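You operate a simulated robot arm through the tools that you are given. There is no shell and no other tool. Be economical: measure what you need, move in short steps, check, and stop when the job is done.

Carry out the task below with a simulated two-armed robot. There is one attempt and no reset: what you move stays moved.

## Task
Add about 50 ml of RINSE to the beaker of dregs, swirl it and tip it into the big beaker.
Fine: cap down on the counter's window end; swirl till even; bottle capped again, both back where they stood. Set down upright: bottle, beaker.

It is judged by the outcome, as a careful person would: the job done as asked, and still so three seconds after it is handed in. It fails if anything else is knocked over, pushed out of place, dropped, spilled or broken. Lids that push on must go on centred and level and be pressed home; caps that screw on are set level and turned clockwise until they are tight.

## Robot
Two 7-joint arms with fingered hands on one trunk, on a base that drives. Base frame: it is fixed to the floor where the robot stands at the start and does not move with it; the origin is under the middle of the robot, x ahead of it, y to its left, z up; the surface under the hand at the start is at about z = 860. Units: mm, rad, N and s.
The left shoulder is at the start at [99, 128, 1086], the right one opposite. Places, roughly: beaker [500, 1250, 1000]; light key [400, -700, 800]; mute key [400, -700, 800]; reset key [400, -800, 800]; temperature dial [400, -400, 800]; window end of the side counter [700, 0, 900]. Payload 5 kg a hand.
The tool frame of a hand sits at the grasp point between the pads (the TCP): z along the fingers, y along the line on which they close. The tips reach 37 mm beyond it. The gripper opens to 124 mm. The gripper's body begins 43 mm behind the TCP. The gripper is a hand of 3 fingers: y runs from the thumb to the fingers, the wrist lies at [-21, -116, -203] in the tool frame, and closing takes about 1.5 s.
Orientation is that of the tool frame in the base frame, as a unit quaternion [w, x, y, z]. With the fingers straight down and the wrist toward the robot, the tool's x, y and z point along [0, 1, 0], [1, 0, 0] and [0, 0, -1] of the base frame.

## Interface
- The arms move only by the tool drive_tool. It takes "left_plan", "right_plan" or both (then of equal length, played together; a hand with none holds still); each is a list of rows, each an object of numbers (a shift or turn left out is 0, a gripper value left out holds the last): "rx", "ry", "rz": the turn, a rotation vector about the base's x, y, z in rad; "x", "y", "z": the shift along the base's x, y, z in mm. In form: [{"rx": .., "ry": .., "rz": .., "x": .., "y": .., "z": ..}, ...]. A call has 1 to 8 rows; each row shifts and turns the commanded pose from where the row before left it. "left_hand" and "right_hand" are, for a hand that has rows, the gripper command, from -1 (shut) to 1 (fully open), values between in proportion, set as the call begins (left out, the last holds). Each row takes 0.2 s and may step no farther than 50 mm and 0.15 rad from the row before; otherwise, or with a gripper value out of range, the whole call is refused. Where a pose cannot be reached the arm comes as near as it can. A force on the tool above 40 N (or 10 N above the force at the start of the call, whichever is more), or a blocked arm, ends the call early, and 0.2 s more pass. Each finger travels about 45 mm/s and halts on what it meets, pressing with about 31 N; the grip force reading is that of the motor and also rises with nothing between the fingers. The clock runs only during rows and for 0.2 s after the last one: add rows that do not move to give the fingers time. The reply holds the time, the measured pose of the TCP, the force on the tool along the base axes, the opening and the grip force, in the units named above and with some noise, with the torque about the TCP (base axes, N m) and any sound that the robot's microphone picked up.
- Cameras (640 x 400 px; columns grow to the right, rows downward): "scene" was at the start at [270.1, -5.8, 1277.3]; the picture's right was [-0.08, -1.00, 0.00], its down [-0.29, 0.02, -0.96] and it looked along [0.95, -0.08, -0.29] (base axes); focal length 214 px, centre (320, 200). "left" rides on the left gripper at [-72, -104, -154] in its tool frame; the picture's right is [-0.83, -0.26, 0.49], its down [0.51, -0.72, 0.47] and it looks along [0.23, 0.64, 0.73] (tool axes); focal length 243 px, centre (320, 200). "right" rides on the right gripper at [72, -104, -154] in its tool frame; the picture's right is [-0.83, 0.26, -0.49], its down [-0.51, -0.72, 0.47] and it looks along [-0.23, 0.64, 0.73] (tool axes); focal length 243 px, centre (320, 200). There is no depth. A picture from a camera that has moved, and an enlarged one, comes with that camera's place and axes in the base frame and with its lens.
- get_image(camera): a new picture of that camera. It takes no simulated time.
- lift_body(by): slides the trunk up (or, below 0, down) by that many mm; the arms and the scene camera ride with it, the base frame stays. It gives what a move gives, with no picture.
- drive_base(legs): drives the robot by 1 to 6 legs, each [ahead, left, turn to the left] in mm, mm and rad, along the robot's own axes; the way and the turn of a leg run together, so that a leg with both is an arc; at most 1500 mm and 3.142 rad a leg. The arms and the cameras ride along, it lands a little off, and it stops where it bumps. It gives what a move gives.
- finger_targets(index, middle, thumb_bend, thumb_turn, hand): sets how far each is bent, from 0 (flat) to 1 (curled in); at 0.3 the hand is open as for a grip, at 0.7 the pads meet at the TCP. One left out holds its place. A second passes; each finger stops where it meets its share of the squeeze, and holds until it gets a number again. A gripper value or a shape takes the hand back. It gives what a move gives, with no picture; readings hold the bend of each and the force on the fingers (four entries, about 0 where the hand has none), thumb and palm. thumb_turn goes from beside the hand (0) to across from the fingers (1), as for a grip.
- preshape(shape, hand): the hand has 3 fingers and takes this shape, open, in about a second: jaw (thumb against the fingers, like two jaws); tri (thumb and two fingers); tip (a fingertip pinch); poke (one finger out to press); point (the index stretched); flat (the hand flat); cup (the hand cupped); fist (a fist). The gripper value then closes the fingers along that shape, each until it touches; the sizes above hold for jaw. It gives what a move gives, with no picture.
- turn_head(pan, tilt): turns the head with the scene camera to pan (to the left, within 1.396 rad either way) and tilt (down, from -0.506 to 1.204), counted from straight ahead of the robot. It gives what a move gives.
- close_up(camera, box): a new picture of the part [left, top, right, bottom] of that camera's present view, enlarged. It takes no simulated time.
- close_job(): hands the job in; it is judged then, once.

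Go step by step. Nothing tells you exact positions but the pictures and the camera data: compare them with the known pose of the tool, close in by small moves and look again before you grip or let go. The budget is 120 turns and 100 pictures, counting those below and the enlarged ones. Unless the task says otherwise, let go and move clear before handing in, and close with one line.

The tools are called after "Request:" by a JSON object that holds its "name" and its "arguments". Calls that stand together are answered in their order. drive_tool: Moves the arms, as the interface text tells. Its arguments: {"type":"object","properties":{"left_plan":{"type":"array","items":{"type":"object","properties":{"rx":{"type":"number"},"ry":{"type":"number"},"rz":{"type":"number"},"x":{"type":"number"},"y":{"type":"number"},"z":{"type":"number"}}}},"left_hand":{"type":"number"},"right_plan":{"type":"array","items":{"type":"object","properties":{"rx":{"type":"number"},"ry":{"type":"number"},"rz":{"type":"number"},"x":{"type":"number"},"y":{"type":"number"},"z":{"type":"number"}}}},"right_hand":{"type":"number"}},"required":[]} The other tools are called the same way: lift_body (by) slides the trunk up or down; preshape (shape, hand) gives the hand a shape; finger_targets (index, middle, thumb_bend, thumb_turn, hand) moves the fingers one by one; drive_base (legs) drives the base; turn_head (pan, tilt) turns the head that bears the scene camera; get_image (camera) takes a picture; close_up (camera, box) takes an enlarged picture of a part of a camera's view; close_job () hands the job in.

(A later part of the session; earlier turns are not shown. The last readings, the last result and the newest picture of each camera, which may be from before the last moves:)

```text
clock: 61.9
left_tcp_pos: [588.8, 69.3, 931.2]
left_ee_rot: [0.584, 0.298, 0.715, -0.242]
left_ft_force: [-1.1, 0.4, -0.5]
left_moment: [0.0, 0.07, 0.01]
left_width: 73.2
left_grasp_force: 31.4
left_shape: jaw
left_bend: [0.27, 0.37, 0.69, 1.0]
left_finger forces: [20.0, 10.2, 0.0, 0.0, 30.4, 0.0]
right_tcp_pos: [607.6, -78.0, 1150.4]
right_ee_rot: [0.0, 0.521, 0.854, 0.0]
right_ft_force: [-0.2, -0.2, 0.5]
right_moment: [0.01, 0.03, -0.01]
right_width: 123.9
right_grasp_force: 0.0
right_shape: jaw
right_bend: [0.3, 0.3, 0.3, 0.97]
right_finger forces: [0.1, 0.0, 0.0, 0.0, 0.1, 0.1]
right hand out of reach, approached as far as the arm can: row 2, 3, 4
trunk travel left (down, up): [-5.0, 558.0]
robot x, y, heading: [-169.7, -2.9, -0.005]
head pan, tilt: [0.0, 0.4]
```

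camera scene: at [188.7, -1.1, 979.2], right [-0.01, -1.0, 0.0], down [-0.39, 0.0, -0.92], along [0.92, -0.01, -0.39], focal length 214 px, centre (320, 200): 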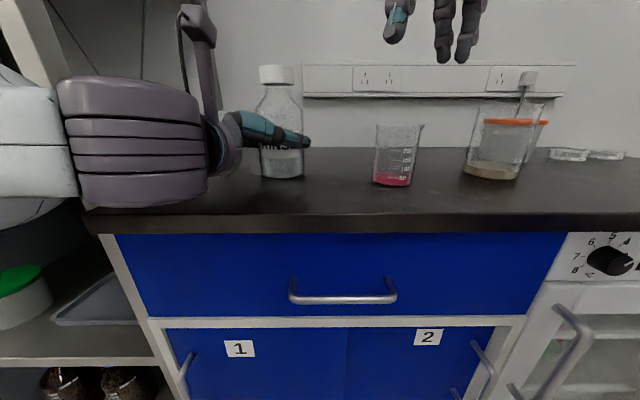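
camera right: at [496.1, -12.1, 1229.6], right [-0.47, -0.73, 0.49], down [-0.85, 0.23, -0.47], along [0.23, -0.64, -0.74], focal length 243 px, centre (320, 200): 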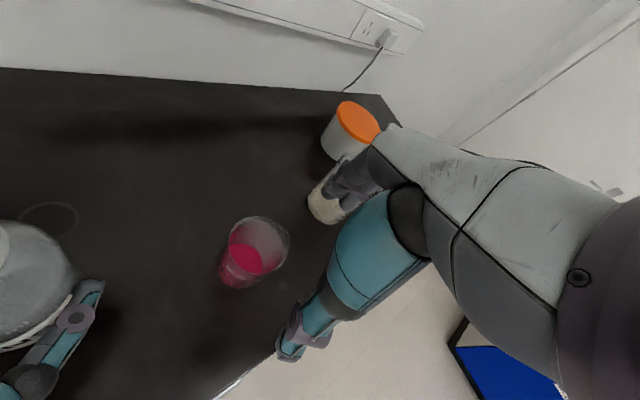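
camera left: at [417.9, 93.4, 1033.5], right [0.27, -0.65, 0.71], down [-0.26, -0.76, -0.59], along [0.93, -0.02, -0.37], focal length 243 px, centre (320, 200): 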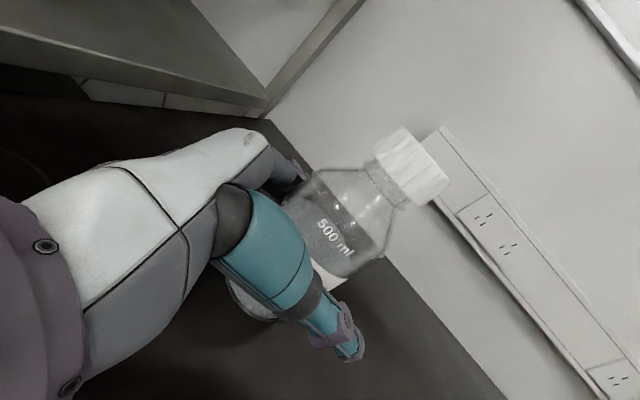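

The reach limit is from height; lowering to z≈1095 should allow moving over the cap (tips still above it).

Request:
{"name": "drive_tool", "arguments": {"right_plan": [{"z": -28}, {"z": -25}, {"y": 40, "x": -3}, {"y": 40, "x": -3}, {"y": 40, "x": -3}, {"y": 25, "x": -3}, {}]}}

Request:
{"name": "get_image", "arguments": {"camera": "right"}}

```text
clock: 63.5
left_tcp_pos: [587.6, 68.5, 929.7]
left_ee_rot: [0.584, 0.3, 0.715, -0.241]
left_ft_force: [-0.4, -2.5, 0.6]
left_moment: [-0.04, 0.08, -0.01]
left_width: 73.3
left_grasp_force: 30.7
left_shape: jaw
left_bend: [0.27, 0.37, 0.69, 1.0]
left_finger forces: [20.1, 9.8, 0.1, 0.0, 30.9, 0.0]
right_tcp_pos: [606.1, -40.1, 1097.8]
right_ee_rot: [-0.001, 0.508, 0.862, -0.001]
right_ft_force: [-0.6, 0.0, -0.5]
right_moment: [0.03, 0.0, 0.0]
right_width: 124.1
right_grasp_force: 0.0
right_shape: jaw
right_bend: [0.3, 0.3, 0.3, 0.97]
right_finger forces: [0.1, 0.0, 0.1, 0.1, 0.0, 0.1]
right hand out of reach, approached as far as the arm can: row 3, 4, 5, 6
trunk travel left (down, up): [-5.0, 558.0]
robot x, y, heading: [-168.5, -1.1, -0.004]
head pan, tilt: [0.0, 0.4]
```

```text
51 pictures are left
camera right: at [480.0, -27.3, 1251.5], right [0.63, -0.6, 0.49], down [-0.39, -0.79, -0.47], along [0.67, 0.11, -0.73], focal length 243 px, centre (320, 200)
```

right: 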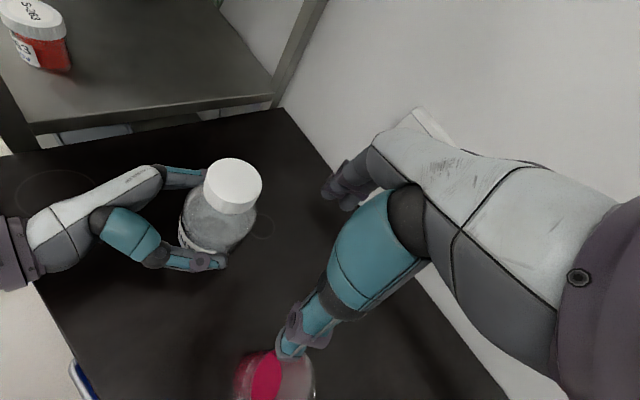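

The right arm is about 100 mm short of the cap because the trunk is low. I raise the trunk 60 mm (the bottle lifts with the left hand) and then lower the left hand by the same amount.

Request:
{"name": "lift_body", "arguments": {"by": 60}}

Request:
{"name": "drive_tool", "arguments": {"left_plan": [{"z": -20}, {"z": -20}, {"z": -12}, {}]}}

Request:
{"name": "get_image", "arguments": {"camera": "scene"}}

```text
clock: 64.5
left_tcp_pos: [589.8, 69.3, 988.3]
left_ee_rot: [0.582, 0.301, 0.716, -0.242]
left_ft_force: [0.7, 0.8, -6.9]
left_moment: [-0.02, 0.04, -0.02]
left_width: 73.1
left_grasp_force: 30.9
left_shape: jaw
left_bend: [0.27, 0.37, 0.69, 1.0]
left_finger forces: [19.2, 11.9, 0.1, 0.0, 31.1, 0.0]
right_tcp_pos: [593.6, -41.6, 1156.4]
right_ee_rot: [0.004, 0.508, 0.861, 0.003]
right_ft_force: [0.9, 0.5, -0.2]
right_moment: [-0.01, 0.0, -0.03]
right_width: 124.0
right_grasp_force: 0.0
right_shape: jaw
right_bend: [0.3, 0.3, 0.3, 0.97]
right_finger forces: [0.0, 0.0, 0.0, 0.0, 0.1, 0.1]
trunk travel left (down, up): [-65.0, 498.0]
robot x, y, heading: [-168.0, -1.0, -0.008]
head pan, tilt: [0.0, 0.4]
```

```text
clock: 65.5
left_tcp_pos: [588.4, 70.4, 938.6]
left_ee_rot: [0.583, 0.299, 0.716, -0.242]
left_ft_force: [-0.2, -0.2, -7.0]
left_moment: [0.02, 0.07, 0.02]
left_width: 73.1
left_grasp_force: 31.2
left_shape: jaw
left_bend: [0.27, 0.37, 0.69, 1.0]
left_finger forces: [19.1, 11.9, 0.0, 0.1, 31.2, 0.0]
right_tcp_pos: [591.2, -43.6, 1157.0]
right_ee_rot: [0.005, 0.508, 0.861, 0.003]
right_ft_force: [-0.5, -0.4, -0.8]
right_moment: [-0.03, 0.0, 0.02]
right_width: 123.9
right_grasp_force: 0.0
right_shape: jaw
right_bend: [0.3, 0.3, 0.3, 0.97]
right_finger forces: [0.1, 0.0, 0.1, 0.0, 0.1, 0.1]
trunk travel left (down, up): [-65.0, 498.0]
robot x, y, heading: [-167.7, 2.3, -0.006]
head pan, tilt: [0.0, 0.4]
```

```text
50 pictures are left
camera scene: at [177.1, -1.1, 1026.9], right [-0.01, -1.0, 0.0], down [-0.39, 0.0, -0.92], along [0.92, -0.01, -0.39], focal length 214 px, centre (320, 200)
```

scene: 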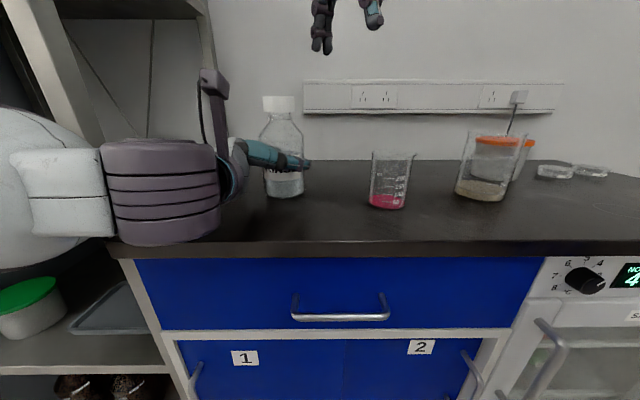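

The left hand has no trouble at this height. I raise another 50 mm and lower the bottle to about 3 mm over the counter, for a better right-hand range.

Request:
{"name": "lift_body", "arguments": {"by": 50}}

Request:
{"name": "drive_tool", "arguments": {"left_plan": [{"z": -20}, {"z": -20}, {"z": -15}, {}]}}

Request:
{"name": "drive_tool", "arguments": {"right_plan": [{"z": -45}, {"z": -30, "y": 10}, {"y": 40}, {"y": 40}, {"y": 20, "x": 3}, {}]}}

Request:
{"name": "get_image", "arguments": {"camera": "right"}}

```text
clock: 66.4
left_tcp_pos: [590.3, 69.0, 987.3]
left_ee_rot: [0.582, 0.299, 0.716, -0.242]
left_ft_force: [0.5, -0.6, -6.9]
left_moment: [0.03, 0.07, 0.01]
left_width: 73.4
left_grasp_force: 31.4
left_shape: jaw
left_bend: [0.27, 0.37, 0.69, 1.0]
left_finger forces: [19.2, 11.9, 0.0, 0.0, 31.2, 0.0]
right_tcp_pos: [571.1, -43.3, 1228.6]
right_ee_rot: [0.019, 0.508, 0.861, 0.013]
right_ft_force: [-0.9, -0.4, -0.8]
right_moment: [0.0, 0.04, -0.01]
right_width: 123.7
right_grasp_force: 0.1
right_shape: jaw
right_bend: [0.3, 0.3, 0.3, 0.97]
right_finger forces: [0.0, 0.0, 0.1, 0.0, 0.0, 0.0]
trunk travel left (down, up): [-115.0, 448.0]
robot x, y, heading: [-171.0, 1.7, -0.004]
head pan, tilt: [0.0, 0.4]
```

```text
clock: 67.4
left_tcp_pos: [589.2, 67.9, 932.1]
left_ee_rot: [0.583, 0.299, 0.715, -0.242]
left_ft_force: [0.6, 0.5, -4.8]
left_moment: [0.01, 0.06, 0.0]
left_width: 73.3
left_grasp_force: 31.3
left_shape: jaw
left_bend: [0.27, 0.37, 0.69, 1.0]
left_finger forces: [20.2, 11.0, 0.0, 0.0, 30.3, 0.0]
right_tcp_pos: [568.9, -44.0, 1230.3]
right_ee_rot: [0.02, 0.508, 0.861, 0.012]
right_ft_force: [0.1, -0.8, 0.0]
right_moment: [-0.03, -0.04, 0.01]
right_width: 124.0
right_grasp_force: 0.0
right_shape: jaw
right_bend: [0.3, 0.3, 0.3, 0.97]
right_finger forces: [0.1, 0.0, 0.1, 0.1, 0.0, 0.0]
trunk travel left (down, up): [-115.0, 448.0]
robot x, y, heading: [-165.8, 1.8, -0.009]
head pan, tilt: [0.0, 0.4]
```

```text
clock: 68.8
left_tcp_pos: [588.1, 68.8, 933.3]
left_ee_rot: [0.583, 0.3, 0.715, -0.241]
left_ft_force: [0.7, -0.6, -7.1]
left_moment: [0.01, 0.06, 0.0]
left_width: 73.2
left_grasp_force: 31.2
left_shape: jaw
left_bend: [0.27, 0.37, 0.69, 1.0]
left_finger forces: [19.4, 11.6, 0.0, 0.0, 30.7, 0.0]
right_tcp_pos: [570.9, -4.2, 1153.1]
right_ee_rot: [0.02, 0.508, 0.861, 0.012]
right_ft_force: [0.2, -0.1, 1.0]
right_moment: [0.01, 0.0, 0.03]
right_width: 123.8
right_grasp_force: 0.0
right_shape: jaw
right_bend: [0.3, 0.3, 0.3, 0.97]
right_finger forces: [0.0, 0.0, 0.0, 0.0, 0.1, 0.1]
right hand out of reach, approached as far as the arm can: row 3, 4, 5
trunk travel left (down, up): [-115.0, 448.0]
robot x, y, heading: [-171.4, -2.6, -0.005]
head pan, tilt: [0.0, 0.4]
```

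```text
49 pictures are left
camera right: at [436.5, 8.8, 1300.5], right [0.61, -0.6, 0.52], down [-0.36, -0.79, -0.49], along [0.71, 0.11, -0.7], focal length 243 px, centre (320, 200)
```

right: 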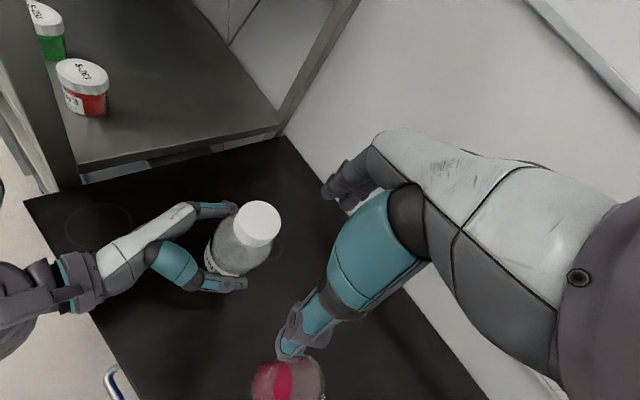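

The right wrist apparently cannot cross the robot's midline. I lift the bottle 15 mm, shift the base 75 mm left, and bring the bottle back right with the left arm.

Request:
{"name": "drive_tool", "arguments": {"left_plan": [{"z": 15}, {}]}}

Request:
{"name": "drive_base", "arguments": {"legs": [[0, 75, 0]]}}

Request:
{"name": "drive_tool", "arguments": {"left_plan": [{"y": -19}, {"y": -19}, {"y": -19}, {"y": -18}, {}]}}

```text
clock: 69.4
left_tcp_pos: [589.1, 68.0, 948.1]
left_ee_rot: [0.582, 0.299, 0.716, -0.242]
left_ft_force: [0.8, -0.7, -7.5]
left_moment: [-0.02, 0.05, -0.01]
left_width: 73.4
left_grasp_force: 30.7
left_shape: jaw
left_bend: [0.27, 0.37, 0.69, 1.0]
left_finger forces: [19.1, 11.8, 0.0, 0.0, 31.1, 0.0]
right_tcp_pos: [570.6, -4.7, 1152.9]
right_ee_rot: [0.019, 0.509, 0.861, 0.013]
right_ft_force: [0.0, 0.1, -0.2]
right_moment: [-0.03, 0.01, 0.0]
right_width: 124.0
right_grasp_force: 0.2
right_shape: jaw
right_bend: [0.3, 0.3, 0.3, 0.97]
right_finger forces: [0.0, 0.1, 0.0, 0.1, 0.0, 0.0]
trunk travel left (down, up): [-115.0, 448.0]
robot x, y, heading: [-168.7, -1.0, -0.007]
head pan, tilt: [0.0, 0.4]
```

```text
clock: 70.8
left_tcp_pos: [590.3, 141.1, 947.7]
left_ee_rot: [0.583, 0.299, 0.715, -0.243]
left_ft_force: [0.4, 0.3, -7.0]
left_moment: [0.05, 0.07, 0.01]
left_width: 73.3
left_grasp_force: 31.5
left_shape: jaw
left_bend: [0.27, 0.37, 0.69, 1.0]
left_finger forces: [19.1, 11.8, 0.0, 0.0, 31.1, 0.1]
right_tcp_pos: [572.0, 68.9, 1153.6]
right_ee_rot: [0.019, 0.509, 0.861, 0.013]
right_ft_force: [-0.7, -0.5, 0.1]
right_moment: [-0.02, -0.04, -0.01]
right_width: 123.9
right_grasp_force: 0.1
right_shape: jaw
right_bend: [0.3, 0.3, 0.3, 0.97]
right_finger forces: [0.1, 0.0, 0.0, 0.0, 0.1, 0.0]
trunk travel left (down, up): [-115.0, 448.0]
robot x, y, heading: [-171.0, 75.8, -0.012]
head pan, tilt: [0.0, 0.4]
```

```text
clock: 72.0
left_tcp_pos: [590.5, 66.9, 948.6]
left_ee_rot: [0.583, 0.298, 0.716, -0.243]
left_ft_force: [-1.2, 0.3, -7.3]
left_moment: [0.01, 0.09, -0.01]
left_width: 73.3
left_grasp_force: 31.0
left_shape: jaw
left_bend: [0.27, 0.37, 0.69, 1.0]
left_finger forces: [19.1, 11.7, 0.0, 0.0, 31.0, 0.1]
right_tcp_pos: [571.7, 68.4, 1153.3]
right_ee_rot: [0.02, 0.509, 0.861, 0.013]
right_ft_force: [0.0, 0.2, -1.1]
right_moment: [-0.04, -0.01, -0.02]
right_width: 124.0
right_grasp_force: 0.0
right_shape: jaw
right_bend: [0.3, 0.3, 0.3, 0.97]
right_finger forces: [0.0, 0.0, 0.0, 0.1, 0.0, 0.0]
trunk travel left (down, up): [-115.0, 448.0]
robot x, y, heading: [-170.4, 77.5, -0.009]
head pan, tilt: [0.0, 0.4]
```

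The bottle is back over its place. I set it down on the counter and bring the right hand over the cap, levelled and turned to the start of its stroke.

Request:
{"name": "drive_tool", "arguments": {"left_plan": [{"z": -8, "x": -2, "y": 2}, {"z": -8, "x": -1}, {"z": -3}, {}], "right_plan": [{"ry": 0.048, "z": -20, "x": 8}, {"rz": -0.12, "z": -20, "x": 8}, {"rz": -0.12, "z": -13, "x": 7}, {"rz": -0.12}]}}

Request:
{"name": "get_image", "arguments": {"camera": "right"}}

Request:
{"name": "get_image", "arguments": {"camera": "scene"}}

```text
clock: 73.0
left_tcp_pos: [587.6, 67.4, 929.0]
left_ee_rot: [0.584, 0.3, 0.715, -0.242]
left_ft_force: [-1.6, 2.6, 4.1]
left_moment: [0.03, 0.02, -0.02]
left_width: 73.1
left_grasp_force: 31.0
left_shape: jaw
left_bend: [0.27, 0.37, 0.7, 1.0]
left_finger forces: [20.6, 9.8, 0.1, 0.0, 29.1, 0.0]
right_tcp_pos: [601.7, 42.3, 1100.9]
right_ee_rot: [-0.002, 0.656, 0.755, 0.001]
right_ft_force: [0.3, -0.5, -0.3]
right_moment: [0.01, 0.01, -0.01]
right_width: 123.8
right_grasp_force: 0.0
right_shape: jaw
right_bend: [0.3, 0.3, 0.3, 0.97]
right_finger forces: [0.0, 0.1, 0.1, 0.1, 0.1, 0.0]
right hand out of reach, approached as far as the arm can: row 2, 3, 4
trunk travel left (down, up): [-115.0, 448.0]
robot x, y, heading: [-168.7, 73.1, -0.008]
head pan, tilt: [0.0, 0.4]
```

```text
48 pictures are left
camera right: at [487.9, 99.1, 1254.7], right [0.38, -0.79, 0.49], down [-0.64, -0.6, -0.47], along [0.67, -0.14, -0.73], focal length 243 px, centre (320, 200)
```

right: 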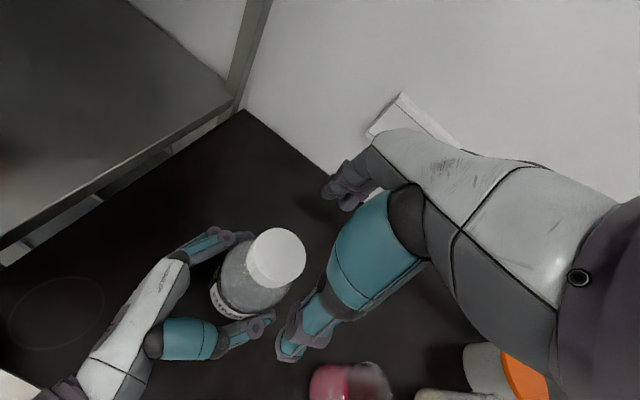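

```text
47 pictures are left
camera scene: at [158.9, 72.6, 1083.1], right [-0.01, -1.0, 0.0], down [-0.39, 0.0, -0.92], along [0.92, -0.01, -0.39], focal length 214 px, centre (320, 200)
```

scene: 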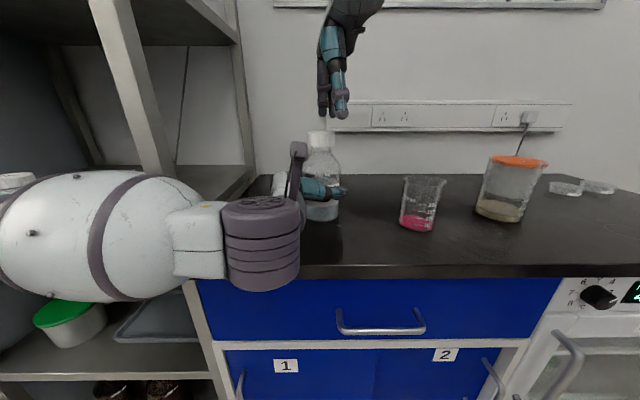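

The right hand needs a yaw of ~0.36 or more to reach over the cap. I turn to that and centre above the cap.

Request:
{"name": "drive_tool", "arguments": {"right_plan": [{"rz": 0.13, "y": 8, "x": -3}, {"rz": 0.13, "y": 10, "x": -4}, {"y": 7}, {}]}}

Request:
{"name": "close_up", "arguments": {"camera": "scene", "box": [260, 60, 380, 200]}}

Request:
{"name": "get_image", "arguments": {"camera": "right"}}

```text
clock: 74.0
left_tcp_pos: [586.8, 66.7, 929.1]
left_ee_rot: [0.583, 0.3, 0.716, -0.242]
left_ft_force: [0.3, 1.4, 5.0]
left_moment: [0.01, -0.12, 0.03]
left_width: 73.1
left_grasp_force: 31.0
left_shape: jaw
left_bend: [0.27, 0.37, 0.7, 1.0]
left_finger forces: [20.4, 10.3, 0.0, 0.0, 29.5, 0.1]
right_tcp_pos: [594.0, 66.2, 1102.0]
right_ee_rot: [-0.002, 0.552, 0.834, 0.002]
right_ft_force: [0.5, -0.1, 0.8]
right_moment: [-0.01, 0.04, -0.01]
right_width: 123.8
right_grasp_force: 0.0
right_shape: jaw
right_bend: [0.3, 0.3, 0.3, 0.97]
right_finger forces: [0.0, 0.0, 0.0, 0.0, 0.1, 0.0]
trunk travel left (down, up): [-115.0, 448.0]
robot x, y, heading: [-169.5, 74.0, -0.01]
head pan, tilt: [0.0, 0.4]
```

```text
2.86 times, centred on (320, 130) of scene
camera zoom: at [158.7, 72.5, 1083.1], right [-0.01, -1.0, 0.0], down [-0.39, 0.0, -0.92], along [0.92, -0.01, -0.39], focal length 613 px, centre (320, 400)
```

zoom: 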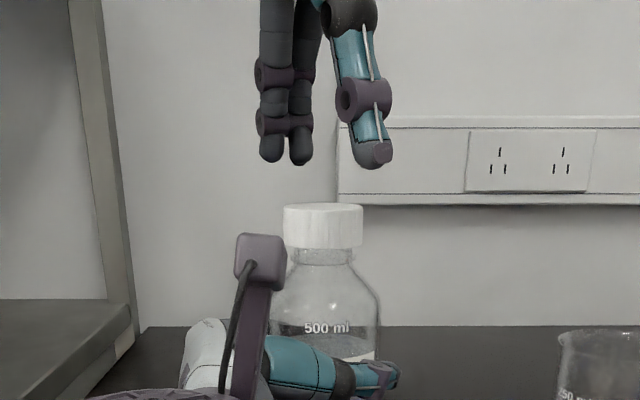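

```text
45 pictures are left
camera right: at [468.7, 92.2, 1255.6], right [0.57, -0.66, 0.49], down [-0.47, -0.75, -0.47], along [0.68, 0.04, -0.73], focal length 243 px, centre (320, 200)
```

right: 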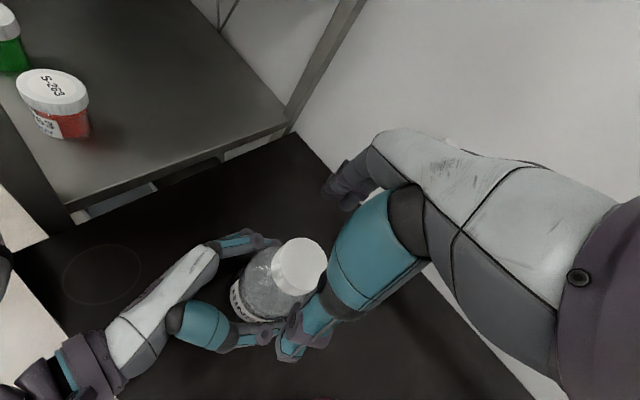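

The hand is centred over the cap to within a few mm (cap top z≈1043, bottom ≈1014). I lower 46 mm and close on the cap.

Request:
{"name": "drive_tool", "arguments": {"right_plan": [{"z": -20, "x": -1, "y": 1}, {"z": -16}, {"z": -10}, {}]}}

Request:
{"name": "drive_tool", "arguments": {"right_plan": [{}, {}, {}, {}, {}, {}, {}], "right_hand": -1}}

Request:
{"name": "close_up", "arguments": {"camera": "scene", "box": [260, 60, 380, 200]}}

```text
clock: 75.0
left_tcp_pos: [587.8, 69.0, 929.3]
left_ee_rot: [0.583, 0.301, 0.715, -0.242]
left_ft_force: [0.5, 0.7, 5.0]
left_moment: [0.04, -0.13, -0.01]
left_width: 72.9
left_grasp_force: 31.1
left_shape: jaw
left_bend: [0.27, 0.37, 0.7, 1.0]
left_finger forces: [20.5, 10.4, 0.1, 0.0, 29.7, 0.1]
right_tcp_pos: [593.7, 68.0, 1056.0]
right_ee_rot: [0.0, 0.552, 0.834, 0.0]
right_ft_force: [0.5, 0.1, -0.1]
right_moment: [-0.04, 0.01, 0.0]
right_width: 124.2
right_grasp_force: 0.1
right_shape: jaw
right_bend: [0.3, 0.3, 0.3, 0.97]
right_finger forces: [0.0, 0.0, 0.1, 0.0, 0.0, 0.1]
trunk travel left (down, up): [-115.0, 448.0]
robot x, y, heading: [-168.9, 76.3, -0.007]
head pan, tilt: [0.0, 0.4]
```

```text
clock: 76.5
left_tcp_pos: [586.5, 67.2, 928.6]
left_ee_rot: [0.582, 0.301, 0.715, -0.242]
left_ft_force: [1.1, -0.1, 5.1]
left_moment: [0.06, -0.13, -0.02]
left_width: 73.1
left_grasp_force: 31.3
left_shape: jaw
left_bend: [0.27, 0.37, 0.7, 1.0]
left_finger forces: [20.4, 10.2, 0.0, 0.0, 30.1, 0.0]
right_tcp_pos: [592.4, 66.8, 1055.6]
right_ee_rot: [0.0, 0.552, 0.834, 0.001]
right_ft_force: [-1.3, 1.5, -0.9]
right_moment: [0.02, -0.01, 0.01]
right_width: 42.2
right_grasp_force: 31.2
right_shape: jaw
right_bend: [0.74, 0.5, 0.74, 1.0]
right_finger forces: [17.0, 9.5, 0.0, 0.0, 26.0, 0.0]
trunk travel left (down, up): [-115.0, 448.0]
robot x, y, heading: [-170.1, 75.5, -0.007]
head pan, tilt: [0.0, 0.4]
```

```text
2.86 times, centred on (320, 130) of scene
camera zoom: at [158.7, 72.7, 1083.1], right [-0.01, -1.0, 0.0], down [-0.39, 0.0, -0.92], along [0.92, -0.01, -0.39], focal length 613 px, centre (320, 400)
```

zoom: 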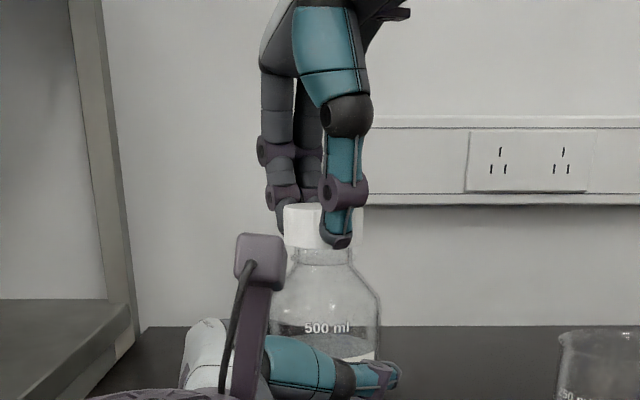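

The cap is gripped by all three fingers. I turn it counter-clockwise for one stroke, watching torque.

Request:
{"name": "drive_tool", "arguments": {"right_plan": [{"rz": 0.14}, {"rz": 0.14}, {"rz": 0.14}, {"rz": 0.14}, {"rz": 0.14}, {"rz": 0.14}, {"rz": 0.14}]}}

Request:
{"name": "close_up", "arguments": {"camera": "scene", "box": [260, 60, 380, 200]}}

```text
clock: 78.2
left_tcp_pos: [587.9, 66.9, 927.5]
left_ee_rot: [0.582, 0.3, 0.716, -0.242]
left_ft_force: [0.0, 0.9, -7.8]
left_moment: [-0.05, -0.01, 0.01]
left_width: 67.6
left_grasp_force: 31.0
left_shape: jaw
left_bend: [0.74, 0.39, 0.73, 1.0]
left_finger forces: [23.2, 9.2, 0.0, 0.1, 34.4, 0.0]
right_tcp_pos: [444.3, 88.7, 1027.3]
right_ee_rot: [-0.003, 0.111, 0.994, 0.002]
right_ft_force: [-1.1, 0.0, -0.2]
right_moment: [-0.01, -0.06, -0.02]
right_width: 30.5
right_grasp_force: 31.0
right_shape: jaw
right_bend: [0.75, 0.57, 0.84, 1.0]
right_finger forces: [0.1, 0.1, 0.1, 0.1, 0.0, 0.0]
right hand out of reach, approached as far as the arm can: row 5, 6, 7
trunk travel left (down, up): [-115.0, 448.0]
robot x, y, heading: [-166.1, 69.0, -0.01]
head pan, tilt: [0.0, 0.4]
```

```text
2.86 times, centred on (320, 130) of scene
camera zoom: at [159.7, 73.1, 1082.8], right [-0.01, -1.0, 0.0], down [-0.39, 0.0, -0.92], along [0.92, -0.01, -0.39], focal length 613 px, centre (320, 400)
```

zoom: 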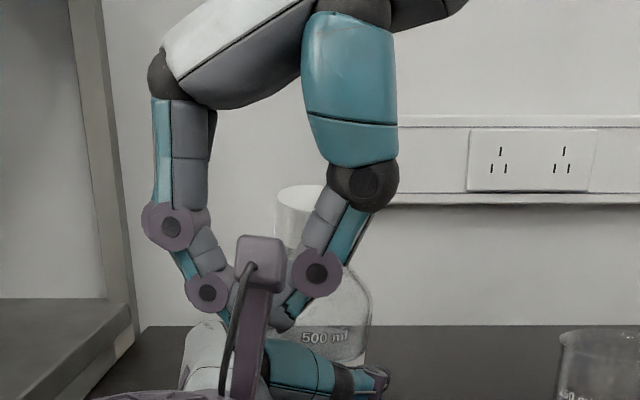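

The right hand slid off along its limit at about yaw 0.97 and tugged the bottle within the left grip; nothing fell. I raise the right hand straight up, away, and inspect.

Request:
{"name": "drive_tool", "arguments": {"right_plan": [{"z": 20}, {"z": 40}, {"z": 40}, {"z": 20, "y": -40}, {"y": -45, "rz": -0.1}, {"y": -45, "rz": -0.1}]}}

Request:
{"name": "get_image", "arguments": {"camera": "right"}}

Request:
{"name": "get_image", "arguments": {"camera": "scene"}}

```text
clock: 79.5
left_tcp_pos: [585.5, 66.8, 929.6]
left_ee_rot: [0.583, 0.3, 0.715, -0.242]
left_ft_force: [-0.2, 0.5, -7.9]
left_moment: [-0.03, -0.02, 0.0]
left_width: 67.5
left_grasp_force: 31.0
left_shape: jaw
left_bend: [0.74, 0.39, 0.73, 1.0]
left_finger forces: [23.1, 9.1, 0.1, 0.0, 34.5, 0.0]
right_tcp_pos: [409.0, -45.6, 1140.9]
right_ee_rot: [-0.002, 0.193, 0.981, 0.0]
right_ft_force: [-0.2, -0.1, -0.2]
right_moment: [0.0, 0.01, -0.02]
right_width: 30.0
right_grasp_force: 30.8
right_shape: jaw
right_bend: [0.75, 0.57, 0.84, 1.0]
right_finger forces: [0.0, 0.0, 0.2, 0.0, 0.0, 0.0]
right hand out of reach, approached as far as the arm can: row 1, 2, 3
trunk travel left (down, up): [-115.0, 448.0]
robot x, y, heading: [-168.3, 71.9, -0.007]
head pan, tilt: [0.0, 0.4]
```

```text
42 pictures are left
camera right: at [301.9, -114.1, 1293.7], right [0.87, -0.07, 0.49], down [0.19, -0.86, -0.47], along [0.46, 0.51, -0.73], focal length 243 px, centre (320, 200)
```

right: 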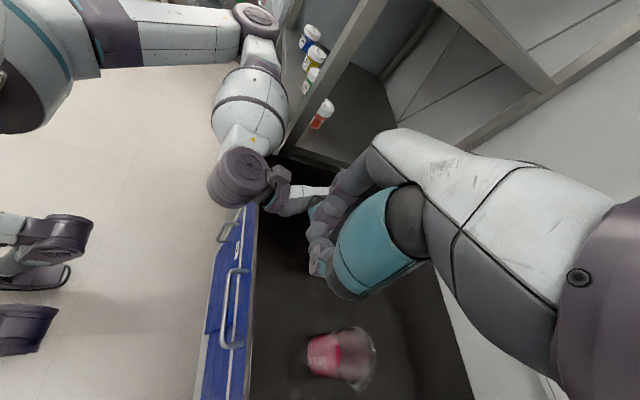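

```text
41 pictures are left
camera scene: at [158.9, 71.4, 1083.0], right [-0.01, -1.0, 0.0], down [-0.39, 0.0, -0.92], along [0.92, -0.01, -0.39], focal length 214 px, centre (320, 200)
```

scene: 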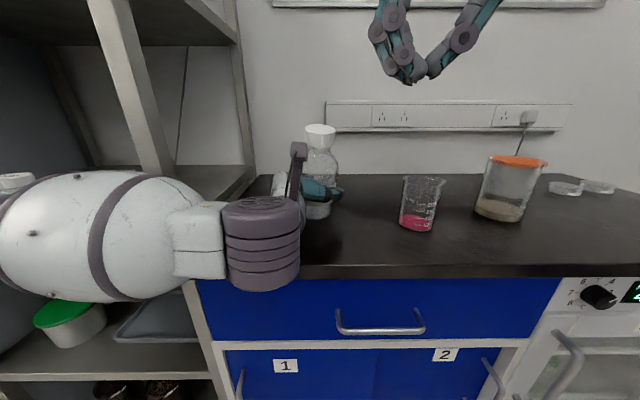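

The bottle is hanging slightly tilted in the left grip. I take a close look to judge tilt and height before setting it back down upright.

Request:
{"name": "turn_head", "arguments": {"pan": 0.0, "tilt": 0.3}}

Request:
{"name": "close_up", "arguments": {"camera": "scene", "box": [250, 120, 410, 250]}}

Request:
{"name": "get_image", "arguments": {"camera": "left"}}

```text
clock: 80.2
left_tcp_pos: [587.7, 67.9, 928.5]
left_ee_rot: [0.583, 0.3, 0.715, -0.243]
left_ft_force: [0.1, 0.6, -7.5]
left_moment: [-0.04, -0.05, -0.01]
left_width: 67.4
left_grasp_force: 31.4
left_shape: jaw
left_bend: [0.74, 0.39, 0.73, 1.0]
left_finger forces: [23.3, 9.1, 0.1, 0.0, 34.4, 0.0]
right_tcp_pos: [410.0, -43.3, 1140.8]
right_ee_rot: [-0.002, 0.193, 0.981, 0.0]
right_ft_force: [0.5, 1.1, 0.4]
right_moment: [-0.01, 0.0, 0.0]
right_width: 29.9
right_grasp_force: 31.1
right_shape: jaw
right_bend: [0.75, 0.57, 0.84, 1.0]
right_finger forces: [0.1, 0.0, 0.0, 0.0, 0.1, 0.0]
trunk travel left (down, up): [-115.0, 448.0]
robot x, y, heading: [-170.0, 74.5, -0.005]
head pan, tilt: [0.0, 0.3]
```

```text
3.08 times, centred on (330, 185) of scene
camera zoom: at [160.7, 72.8, 1091.9], right [-0.01, -1.0, 0.0], down [-0.3, 0.0, -0.95], along [0.95, -0.01, -0.3], focal length 660 px, centre (289, 246)
```

zoom: 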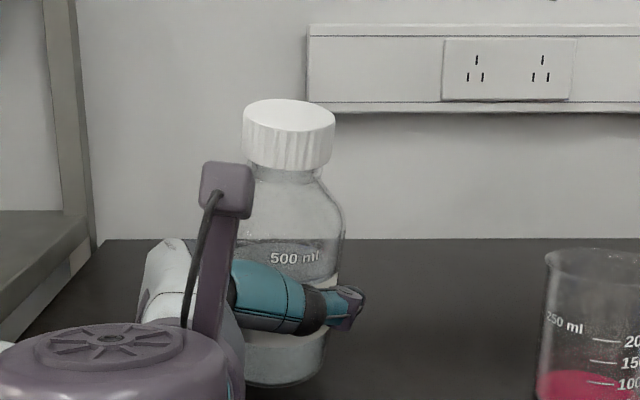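

```text
39 pictures are left
camera left: at [417.7, 92.1, 1031.7], right [0.27, -0.65, 0.71], down [-0.26, -0.76, -0.59], along [0.93, -0.03, -0.37], focal length 243 px, centre (320, 200)
```

left: 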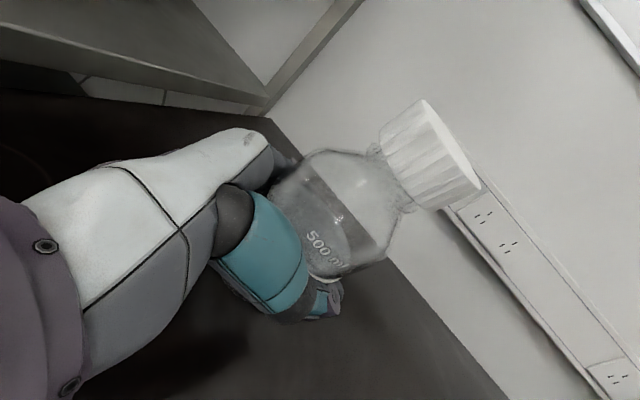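

The bottle leans about 12° toward the robot in the grip. I rotate the left hand by +0.2 about y to right it and look.

Request:
{"name": "drive_tool", "arguments": {"left_plan": [{"ry": 0.1, "z": 3}, {"ry": 0.1, "z": 3}, {}]}}

Request:
{"name": "close_up", "arguments": {"camera": "scene", "box": [250, 120, 410, 250]}}

```text
clock: 81.0
left_tcp_pos: [587.8, 68.5, 935.1]
left_ee_rot: [0.508, 0.274, 0.77, -0.271]
left_ft_force: [0.8, -0.6, -8.0]
left_moment: [-0.07, 0.0, 0.0]
left_width: 68.1
left_grasp_force: 31.2
left_shape: jaw
left_bend: [0.74, 0.39, 0.73, 1.0]
left_finger forces: [23.9, 9.1, 0.0, 0.1, 33.9, 0.1]
right_tcp_pos: [409.3, -44.0, 1140.2]
right_ee_rot: [-0.002, 0.194, 0.981, 0.0]
right_ft_force: [-0.3, 0.5, 0.2]
right_moment: [-0.01, -0.01, -0.01]
right_width: 30.1
right_grasp_force: 30.6
right_shape: jaw
right_bend: [0.75, 0.57, 0.84, 1.0]
right_finger forces: [0.0, 0.0, 0.0, 0.0, 0.0, 0.1]
trunk travel left (down, up): [-115.0, 448.0]
robot x, y, heading: [-166.7, 72.9, -0.007]
head pan, tilt: [0.0, 0.3]
```

```text
3.08 times, centred on (330, 185) of scene
camera zoom: at [160.8, 72.7, 1091.9], right [-0.01, -1.0, 0.0], down [-0.3, 0.0, -0.95], along [0.95, -0.01, -0.3], focal length 660 px, centre (289, 246)
```

zoom: 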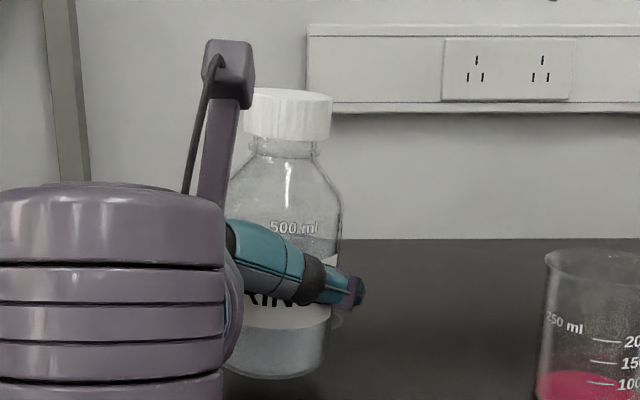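

Nearly upright now. I lower it gently to the counter until the weight is taken.

Request:
{"name": "drive_tool", "arguments": {"left_plan": [{"z": -4}, {"z": -3}, {"z": -2}, {}]}}

Request:
{"name": "drive_tool", "arguments": {"left_plan": [{"z": -2}, {"z": -2}, {}]}}

```text
clock: 82.0
left_tcp_pos: [586.5, 69.0, 925.7]
left_ee_rot: [0.508, 0.275, 0.77, -0.271]
left_ft_force: [-0.9, -0.5, -7.4]
left_moment: [-0.06, -0.01, -0.02]
left_width: 67.9
left_grasp_force: 30.9
left_shape: jaw
left_bend: [0.74, 0.39, 0.73, 1.0]
left_finger forces: [23.7, 9.0, 0.1, 0.0, 33.9, 0.0]
right_tcp_pos: [409.1, -43.4, 1140.1]
right_ee_rot: [-0.002, 0.193, 0.981, 0.0]
right_ft_force: [0.3, 0.0, -0.7]
right_moment: [0.01, -0.01, 0.01]
right_width: 29.9
right_grasp_force: 30.9
right_shape: jaw
right_bend: [0.75, 0.57, 0.84, 1.0]
right_finger forces: [0.1, 0.0, 0.1, 0.0, 0.0, 0.0]
trunk travel left (down, up): [-115.0, 448.0]
robot x, y, heading: [-166.8, 71.0, -0.011]
head pan, tilt: [0.0, 0.3]
```

```text
clock: 82.8
left_tcp_pos: [586.8, 67.9, 922.2]
left_ee_rot: [0.508, 0.274, 0.77, -0.272]
left_ft_force: [-0.1, -0.2, -7.1]
left_moment: [-0.08, -0.01, 0.04]
left_width: 68.0
left_grasp_force: 31.6
left_shape: jaw
left_bend: [0.74, 0.39, 0.73, 1.0]
left_finger forces: [23.8, 9.0, 0.0, 0.0, 33.9, 0.0]
right_tcp_pos: [409.1, -43.7, 1139.5]
right_ee_rot: [-0.002, 0.194, 0.981, 0.0]
right_ft_force: [0.0, 0.7, -0.5]
right_moment: [-0.01, -0.02, -0.01]
right_width: 30.3
right_grasp_force: 31.1
right_shape: jaw
right_bend: [0.75, 0.57, 0.84, 1.0]
right_finger forces: [0.0, 0.0, 0.0, 0.1, 0.1, 0.0]
trunk travel left (down, up): [-115.0, 448.0]
robot x, y, heading: [-169.5, 74.3, -0.012]
head pan, tilt: [0.0, 0.3]
```

Not yet touching; I continue down in small steps.

Request:
{"name": "drive_tool", "arguments": {"left_plan": [{"z": -2}, {"z": -2}, {}]}}

Request:
{"name": "drive_tool", "arguments": {"left_plan": [{"z": -2}, {"z": -1}, {}]}}

Request:
{"name": "close_up", "arguments": {"camera": "scene", "box": [250, 120, 410, 250]}}

```text
clock: 83.6
left_tcp_pos: [586.8, 70.1, 919.3]
left_ee_rot: [0.509, 0.274, 0.77, -0.271]
left_ft_force: [0.2, 0.8, -3.0]
left_moment: [-0.1, -0.01, 0.0]
left_width: 67.9
left_grasp_force: 31.1
left_shape: jaw
left_bend: [0.74, 0.39, 0.73, 1.0]
left_finger forces: [24.5, 9.2, 0.0, 0.0, 32.7, 0.0]
right_tcp_pos: [409.1, -42.5, 1141.1]
right_ee_rot: [-0.002, 0.192, 0.981, 0.001]
right_ft_force: [0.4, -0.7, 0.2]
right_moment: [0.0, 0.05, 0.0]
right_width: 30.2
right_grasp_force: 30.8
right_shape: jaw
right_bend: [0.75, 0.57, 0.84, 1.0]
right_finger forces: [0.1, 0.1, 0.1, 0.1, 0.0, 0.0]
trunk travel left (down, up): [-115.0, 448.0]
robot x, y, heading: [-167.8, 72.7, -0.011]
head pan, tilt: [0.0, 0.3]
```

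```text
clock: 84.4
left_tcp_pos: [585.8, 69.1, 917.8]
left_ee_rot: [0.51, 0.274, 0.77, -0.27]
left_ft_force: [1.1, 5.5, 6.1]
left_moment: [-0.08, 0.06, -0.03]
left_width: 67.9
left_grasp_force: 31.2
left_shape: jaw
left_bend: [0.74, 0.39, 0.74, 1.0]
left_finger forces: [25.7, 9.6, 0.0, 0.1, 30.1, 0.0]
right_tcp_pos: [408.1, -44.7, 1140.9]
right_ee_rot: [-0.002, 0.193, 0.981, 0.0]
right_ft_force: [-0.3, -0.1, -0.6]
right_moment: [-0.01, -0.02, -0.01]
right_width: 30.0
right_grasp_force: 31.1
right_shape: jaw
right_bend: [0.75, 0.57, 0.84, 1.0]
right_finger forces: [0.0, 0.0, 0.1, 0.0, 0.0, 0.0]
trunk travel left (down, up): [-115.0, 448.0]
robot x, y, heading: [-167.2, 73.5, -0.012]
head pan, tilt: [0.0, 0.3]
```

```text
3.08 times, centred on (330, 185) of scene
camera zoom: at [159.3, 73.2, 1092.5], right [-0.01, -1.0, 0.0], down [-0.3, 0.0, -0.96], along [0.96, -0.01, -0.3], focal length 660 px, centre (289, 246)
```

zoom: 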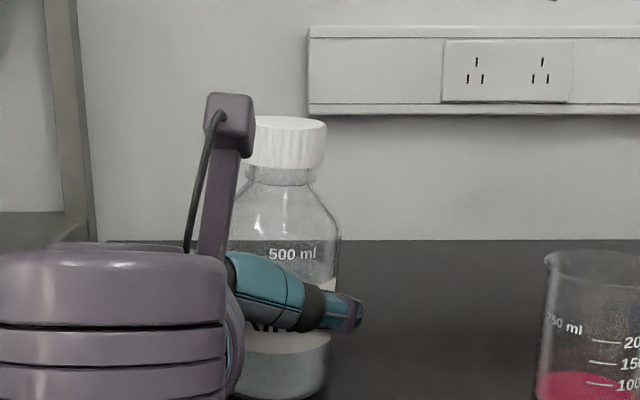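

The counter carries the bottle. I open the left hand.

Request:
{"name": "drive_tool", "arguments": {"left_plan": [{}, {}, {}], "left_hand": 0.35}}

Request:
{"name": "drive_tool", "arguments": {"left_plan": [{}, {}, {}, {}], "left_hand": 1}}

Request:
{"name": "close_up", "arguments": {"camera": "scene", "box": [250, 120, 410, 250]}}

```text
clock: 85.2
left_tcp_pos: [586.7, 67.8, 915.8]
left_ee_rot: [0.508, 0.274, 0.77, -0.271]
left_ft_force: [0.0, 0.1, -0.2]
left_moment: [0.0, 0.0, -0.01]
left_width: 83.1
left_grasp_force: 0.1
left_shape: jaw
left_bend: [0.27, 0.38, 0.6, 1.0]
left_finger forces: [0.1, 0.0, 0.0, 0.1, 0.0, 0.0]
right_tcp_pos: [408.3, -42.9, 1140.5]
right_ee_rot: [-0.001, 0.194, 0.981, 0.0]
right_ft_force: [0.4, 0.4, 0.9]
right_moment: [0.0, 0.02, -0.03]
right_width: 30.0
right_grasp_force: 31.2
right_shape: jaw
right_bend: [0.75, 0.57, 0.84, 1.0]
right_finger forces: [0.0, 0.0, 0.1, 0.0, 0.1, 0.0]
trunk travel left (down, up): [-115.0, 448.0]
robot x, y, heading: [-166.2, 69.9, -0.012]
head pan, tilt: [0.0, 0.3]
```

```text
clock: 86.2
left_tcp_pos: [586.3, 68.5, 915.6]
left_ee_rot: [0.509, 0.274, 0.769, -0.271]
left_ft_force: [0.2, 2.0, -0.4]
left_moment: [-0.01, -0.04, -0.01]
left_width: 123.9
left_grasp_force: 0.1
left_shape: jaw
left_bend: [0.3, 0.3, 0.3, 0.98]
left_finger forces: [1.5, 0.0, 0.0, 0.1, 0.7, 0.0]
right_tcp_pos: [409.0, -44.0, 1141.1]
right_ee_rot: [0.0, 0.194, 0.981, 0.0]
right_ft_force: [0.2, 0.0, -0.2]
right_moment: [0.01, -0.01, 0.01]
right_width: 29.8
right_grasp_force: 30.9
right_shape: jaw
right_bend: [0.75, 0.57, 0.84, 1.0]
right_finger forces: [0.0, 0.1, 0.0, 0.0, 0.0, 0.0]
trunk travel left (down, up): [-115.0, 448.0]
robot x, y, heading: [-170.4, 74.9, -0.01]
head pan, tilt: [0.0, 0.3]
```

```text
3.08 times, centred on (330, 185) of scene
camera zoom: at [159.9, 72.7, 1092.2], right [-0.01, -1.0, 0.0], down [-0.3, 0.0, -0.96], along [0.96, -0.01, -0.3], focal length 660 px, centre (289, 246)
```

zoom: 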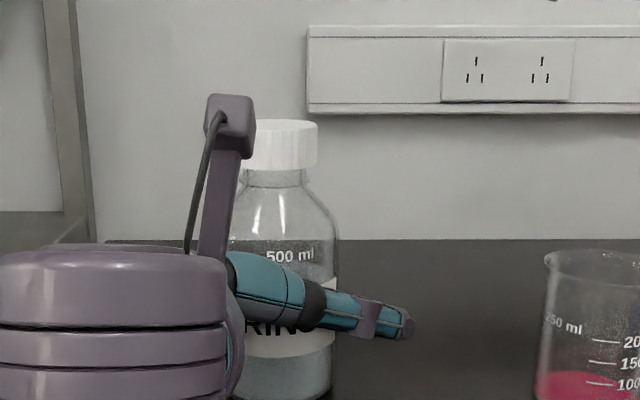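

The bottle stands upright again. I centre the open hand on it and back the whole robot away diagonally so the fingers slide off cleanly.

Request:
{"name": "drive_tool", "arguments": {"left_plan": [{"x": 5, "y": 5}, {"x": 4, "y": 4}, {}], "right_plan": [{"z": 20}, {"z": 20}, {}], "right_hand": 1}}

Request:
{"name": "drive_base", "arguments": {"legs": [[-95, 100, 0]]}}

Request:
{"name": "turn_head", "arguments": {"pan": -0.15, "tilt": 0.4}}

Request:
{"name": "get_image", "arguments": {"camera": "scene"}}

```text
clock: 87.0
left_tcp_pos: [595.1, 76.7, 915.5]
left_ee_rot: [0.509, 0.275, 0.77, -0.27]
left_ft_force: [-2.3, -0.1, 0.6]
left_moment: [0.01, -0.02, -0.03]
left_width: 123.7
left_grasp_force: 0.0
left_shape: jaw
left_bend: [0.3, 0.3, 0.3, 0.98]
left_finger forces: [0.0, 0.0, 0.0, 0.0, 2.6, 0.0]
right_tcp_pos: [408.4, -44.8, 1179.7]
right_ee_rot: [0.0, 0.194, 0.981, 0.0]
right_ft_force: [0.7, 0.7, 0.4]
right_moment: [0.03, 0.03, 0.01]
right_width: 123.7
right_grasp_force: 0.2
right_shape: jaw
right_bend: [0.3, 0.3, 0.3, 0.98]
right_finger forces: [0.0, 0.0, 0.0, 0.0, 0.1, 0.0]
trunk travel left (down, up): [-115.0, 448.0]
robot x, y, heading: [-165.2, 75.2, -0.01]
head pan, tilt: [0.0, 0.3]
```

```text
clock: 88.6
left_tcp_pos: [503.7, 179.9, 915.3]
left_ee_rot: [0.508, 0.275, 0.77, -0.271]
left_ft_force: [-0.1, -0.5, 0.2]
left_moment: [-0.04, 0.0, 0.0]
left_width: 123.8
left_grasp_force: 0.0
left_shape: jaw
left_bend: [0.3, 0.3, 0.3, 0.97]
left_finger forces: [0.0, 0.0, 0.0, 0.1, 0.0, 0.0]
right_tcp_pos: [315.7, 59.0, 1178.5]
right_ee_rot: [-0.001, 0.194, 0.981, 0.0]
right_ft_force: [0.0, -0.1, 0.5]
right_moment: [-0.04, 0.0, 0.03]
right_width: 123.9
right_grasp_force: 0.0
right_shape: jaw
right_bend: [0.3, 0.3, 0.3, 0.98]
right_finger forces: [0.0, 0.0, 0.0, 0.0, 0.1, 0.0]
trunk travel left (down, up): [-115.0, 448.0]
robot x, y, heading: [-259.3, 174.4, -0.012]
head pan, tilt: [0.0, 0.3]
```

```text
clock: 89.3
left_tcp_pos: [502.7, 181.2, 914.7]
left_ee_rot: [0.509, 0.275, 0.77, -0.271]
left_ft_force: [-0.7, 0.2, 0.8]
left_moment: [-0.02, 0.0, -0.02]
left_width: 123.8
left_grasp_force: 0.1
left_shape: jaw
left_bend: [0.3, 0.3, 0.3, 0.97]
left_finger forces: [0.1, 0.0, 0.1, 0.0, 0.0, 0.0]
right_tcp_pos: [316.8, 58.8, 1177.9]
right_ee_rot: [-0.001, 0.195, 0.981, 0.001]
right_ft_force: [0.2, 0.1, -0.6]
right_moment: [0.0, 0.01, 0.01]
right_width: 123.6
right_grasp_force: 0.1
right_shape: jaw
right_bend: [0.3, 0.3, 0.3, 0.98]
right_finger forces: [0.1, 0.0, 0.0, 0.0, 0.0, 0.1]
trunk travel left (down, up): [-115.0, 448.0]
robot x, y, heading: [-261.4, 175.8, -0.011]
head pan, tilt: [-0.15, 0.4]
```

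```text
35 pictures are left
camera scene: at [66.4, 162.6, 1083.0], right [-0.16, -0.99, 0.0], down [-0.38, 0.06, -0.92], along [0.91, -0.15, -0.39], focal length 214 px, centre (320, 200)
```

scene: 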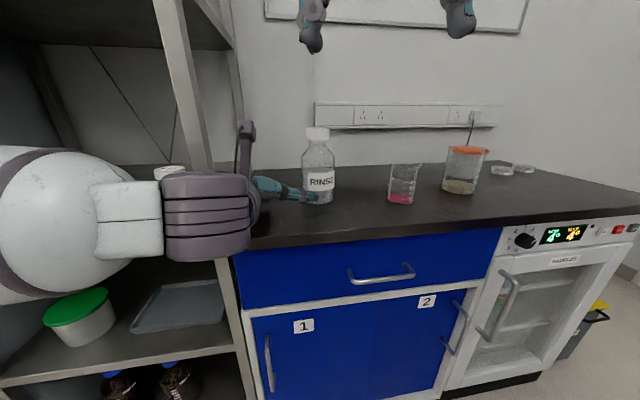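

Clear. To give both arms room I'll reposition: back off, move right, and turn the robot 35° left so the bottle lies on the right arm's side while the left hand reaches it from the left.

Request:
{"name": "drive_base", "arguments": {"legs": [[-200, 0, 0], [0, -362, 0], [0, 0, 0.62]]}}

Request:
{"name": "drive_tool", "arguments": {"left_plan": [{"rz": -0.145, "y": -20}, {"rz": -0.145, "y": -20}, {"rz": -0.145, "y": -20}, {"rz": -0.145, "y": -20}, {"rx": -0.07, "ry": -0.07, "y": -10}, {}]}}

```text
clock: 95.9
left_tcp_pos: [155.4, 264.2, 914.1]
left_ee_rot: [0.567, 0.029, 0.816, -0.104]
left_ft_force: [-0.6, -0.3, 0.3]
left_moment: [0.02, -0.02, -0.03]
left_width: 123.8
left_grasp_force: 0.1
left_shape: jaw
left_bend: [0.3, 0.3, 0.3, 0.97]
left_finger forces: [0.0, 0.0, 0.0, 0.1, 0.0, 0.0]
right_tcp_pos: [73.1, 56.3, 1179.0]
right_ee_rot: [-0.001, -0.112, 0.994, 0.0]
right_ft_force: [0.3, 0.0, -0.1]
right_moment: [-0.02, -0.02, 0.01]
right_width: 123.7
right_grasp_force: 0.0
right_shape: jaw
right_bend: [0.3, 0.3, 0.3, 0.98]
right_finger forces: [0.1, 0.0, 0.1, 0.1, 0.0, 0.0]
trunk travel left (down, up): [-115.0, 448.0]
robot x, y, heading: [-468.3, -182.0, 0.613]
head pan, tilt: [-0.15, 0.4]
```

```text
clock: 97.3
left_tcp_pos: [155.2, 173.4, 915.5]
left_ee_rot: [0.549, 0.252, 0.747, -0.279]
left_ft_force: [-0.2, 0.0, 0.2]
left_moment: [0.05, -0.01, 0.04]
left_width: 123.9
left_grasp_force: 0.1
left_shape: jaw
left_bend: [0.3, 0.3, 0.3, 0.97]
left_finger forces: [0.0, 0.1, 0.0, 0.0, 0.0, 0.0]
right_tcp_pos: [73.6, 55.7, 1178.3]
right_ee_rot: [-0.001, -0.113, 0.994, 0.0]
right_ft_force: [-0.8, -0.5, -0.2]
right_moment: [0.01, 0.0, 0.02]
right_width: 123.6
right_grasp_force: 0.0
right_shape: jaw
right_bend: [0.3, 0.3, 0.3, 0.98]
right_finger forces: [0.1, 0.0, 0.0, 0.0, 0.0, 0.1]
trunk travel left (down, up): [-115.0, 448.0]
robot x, y, heading: [-470.7, -181.3, 0.609]
head pan, tilt: [-0.15, 0.4]
```

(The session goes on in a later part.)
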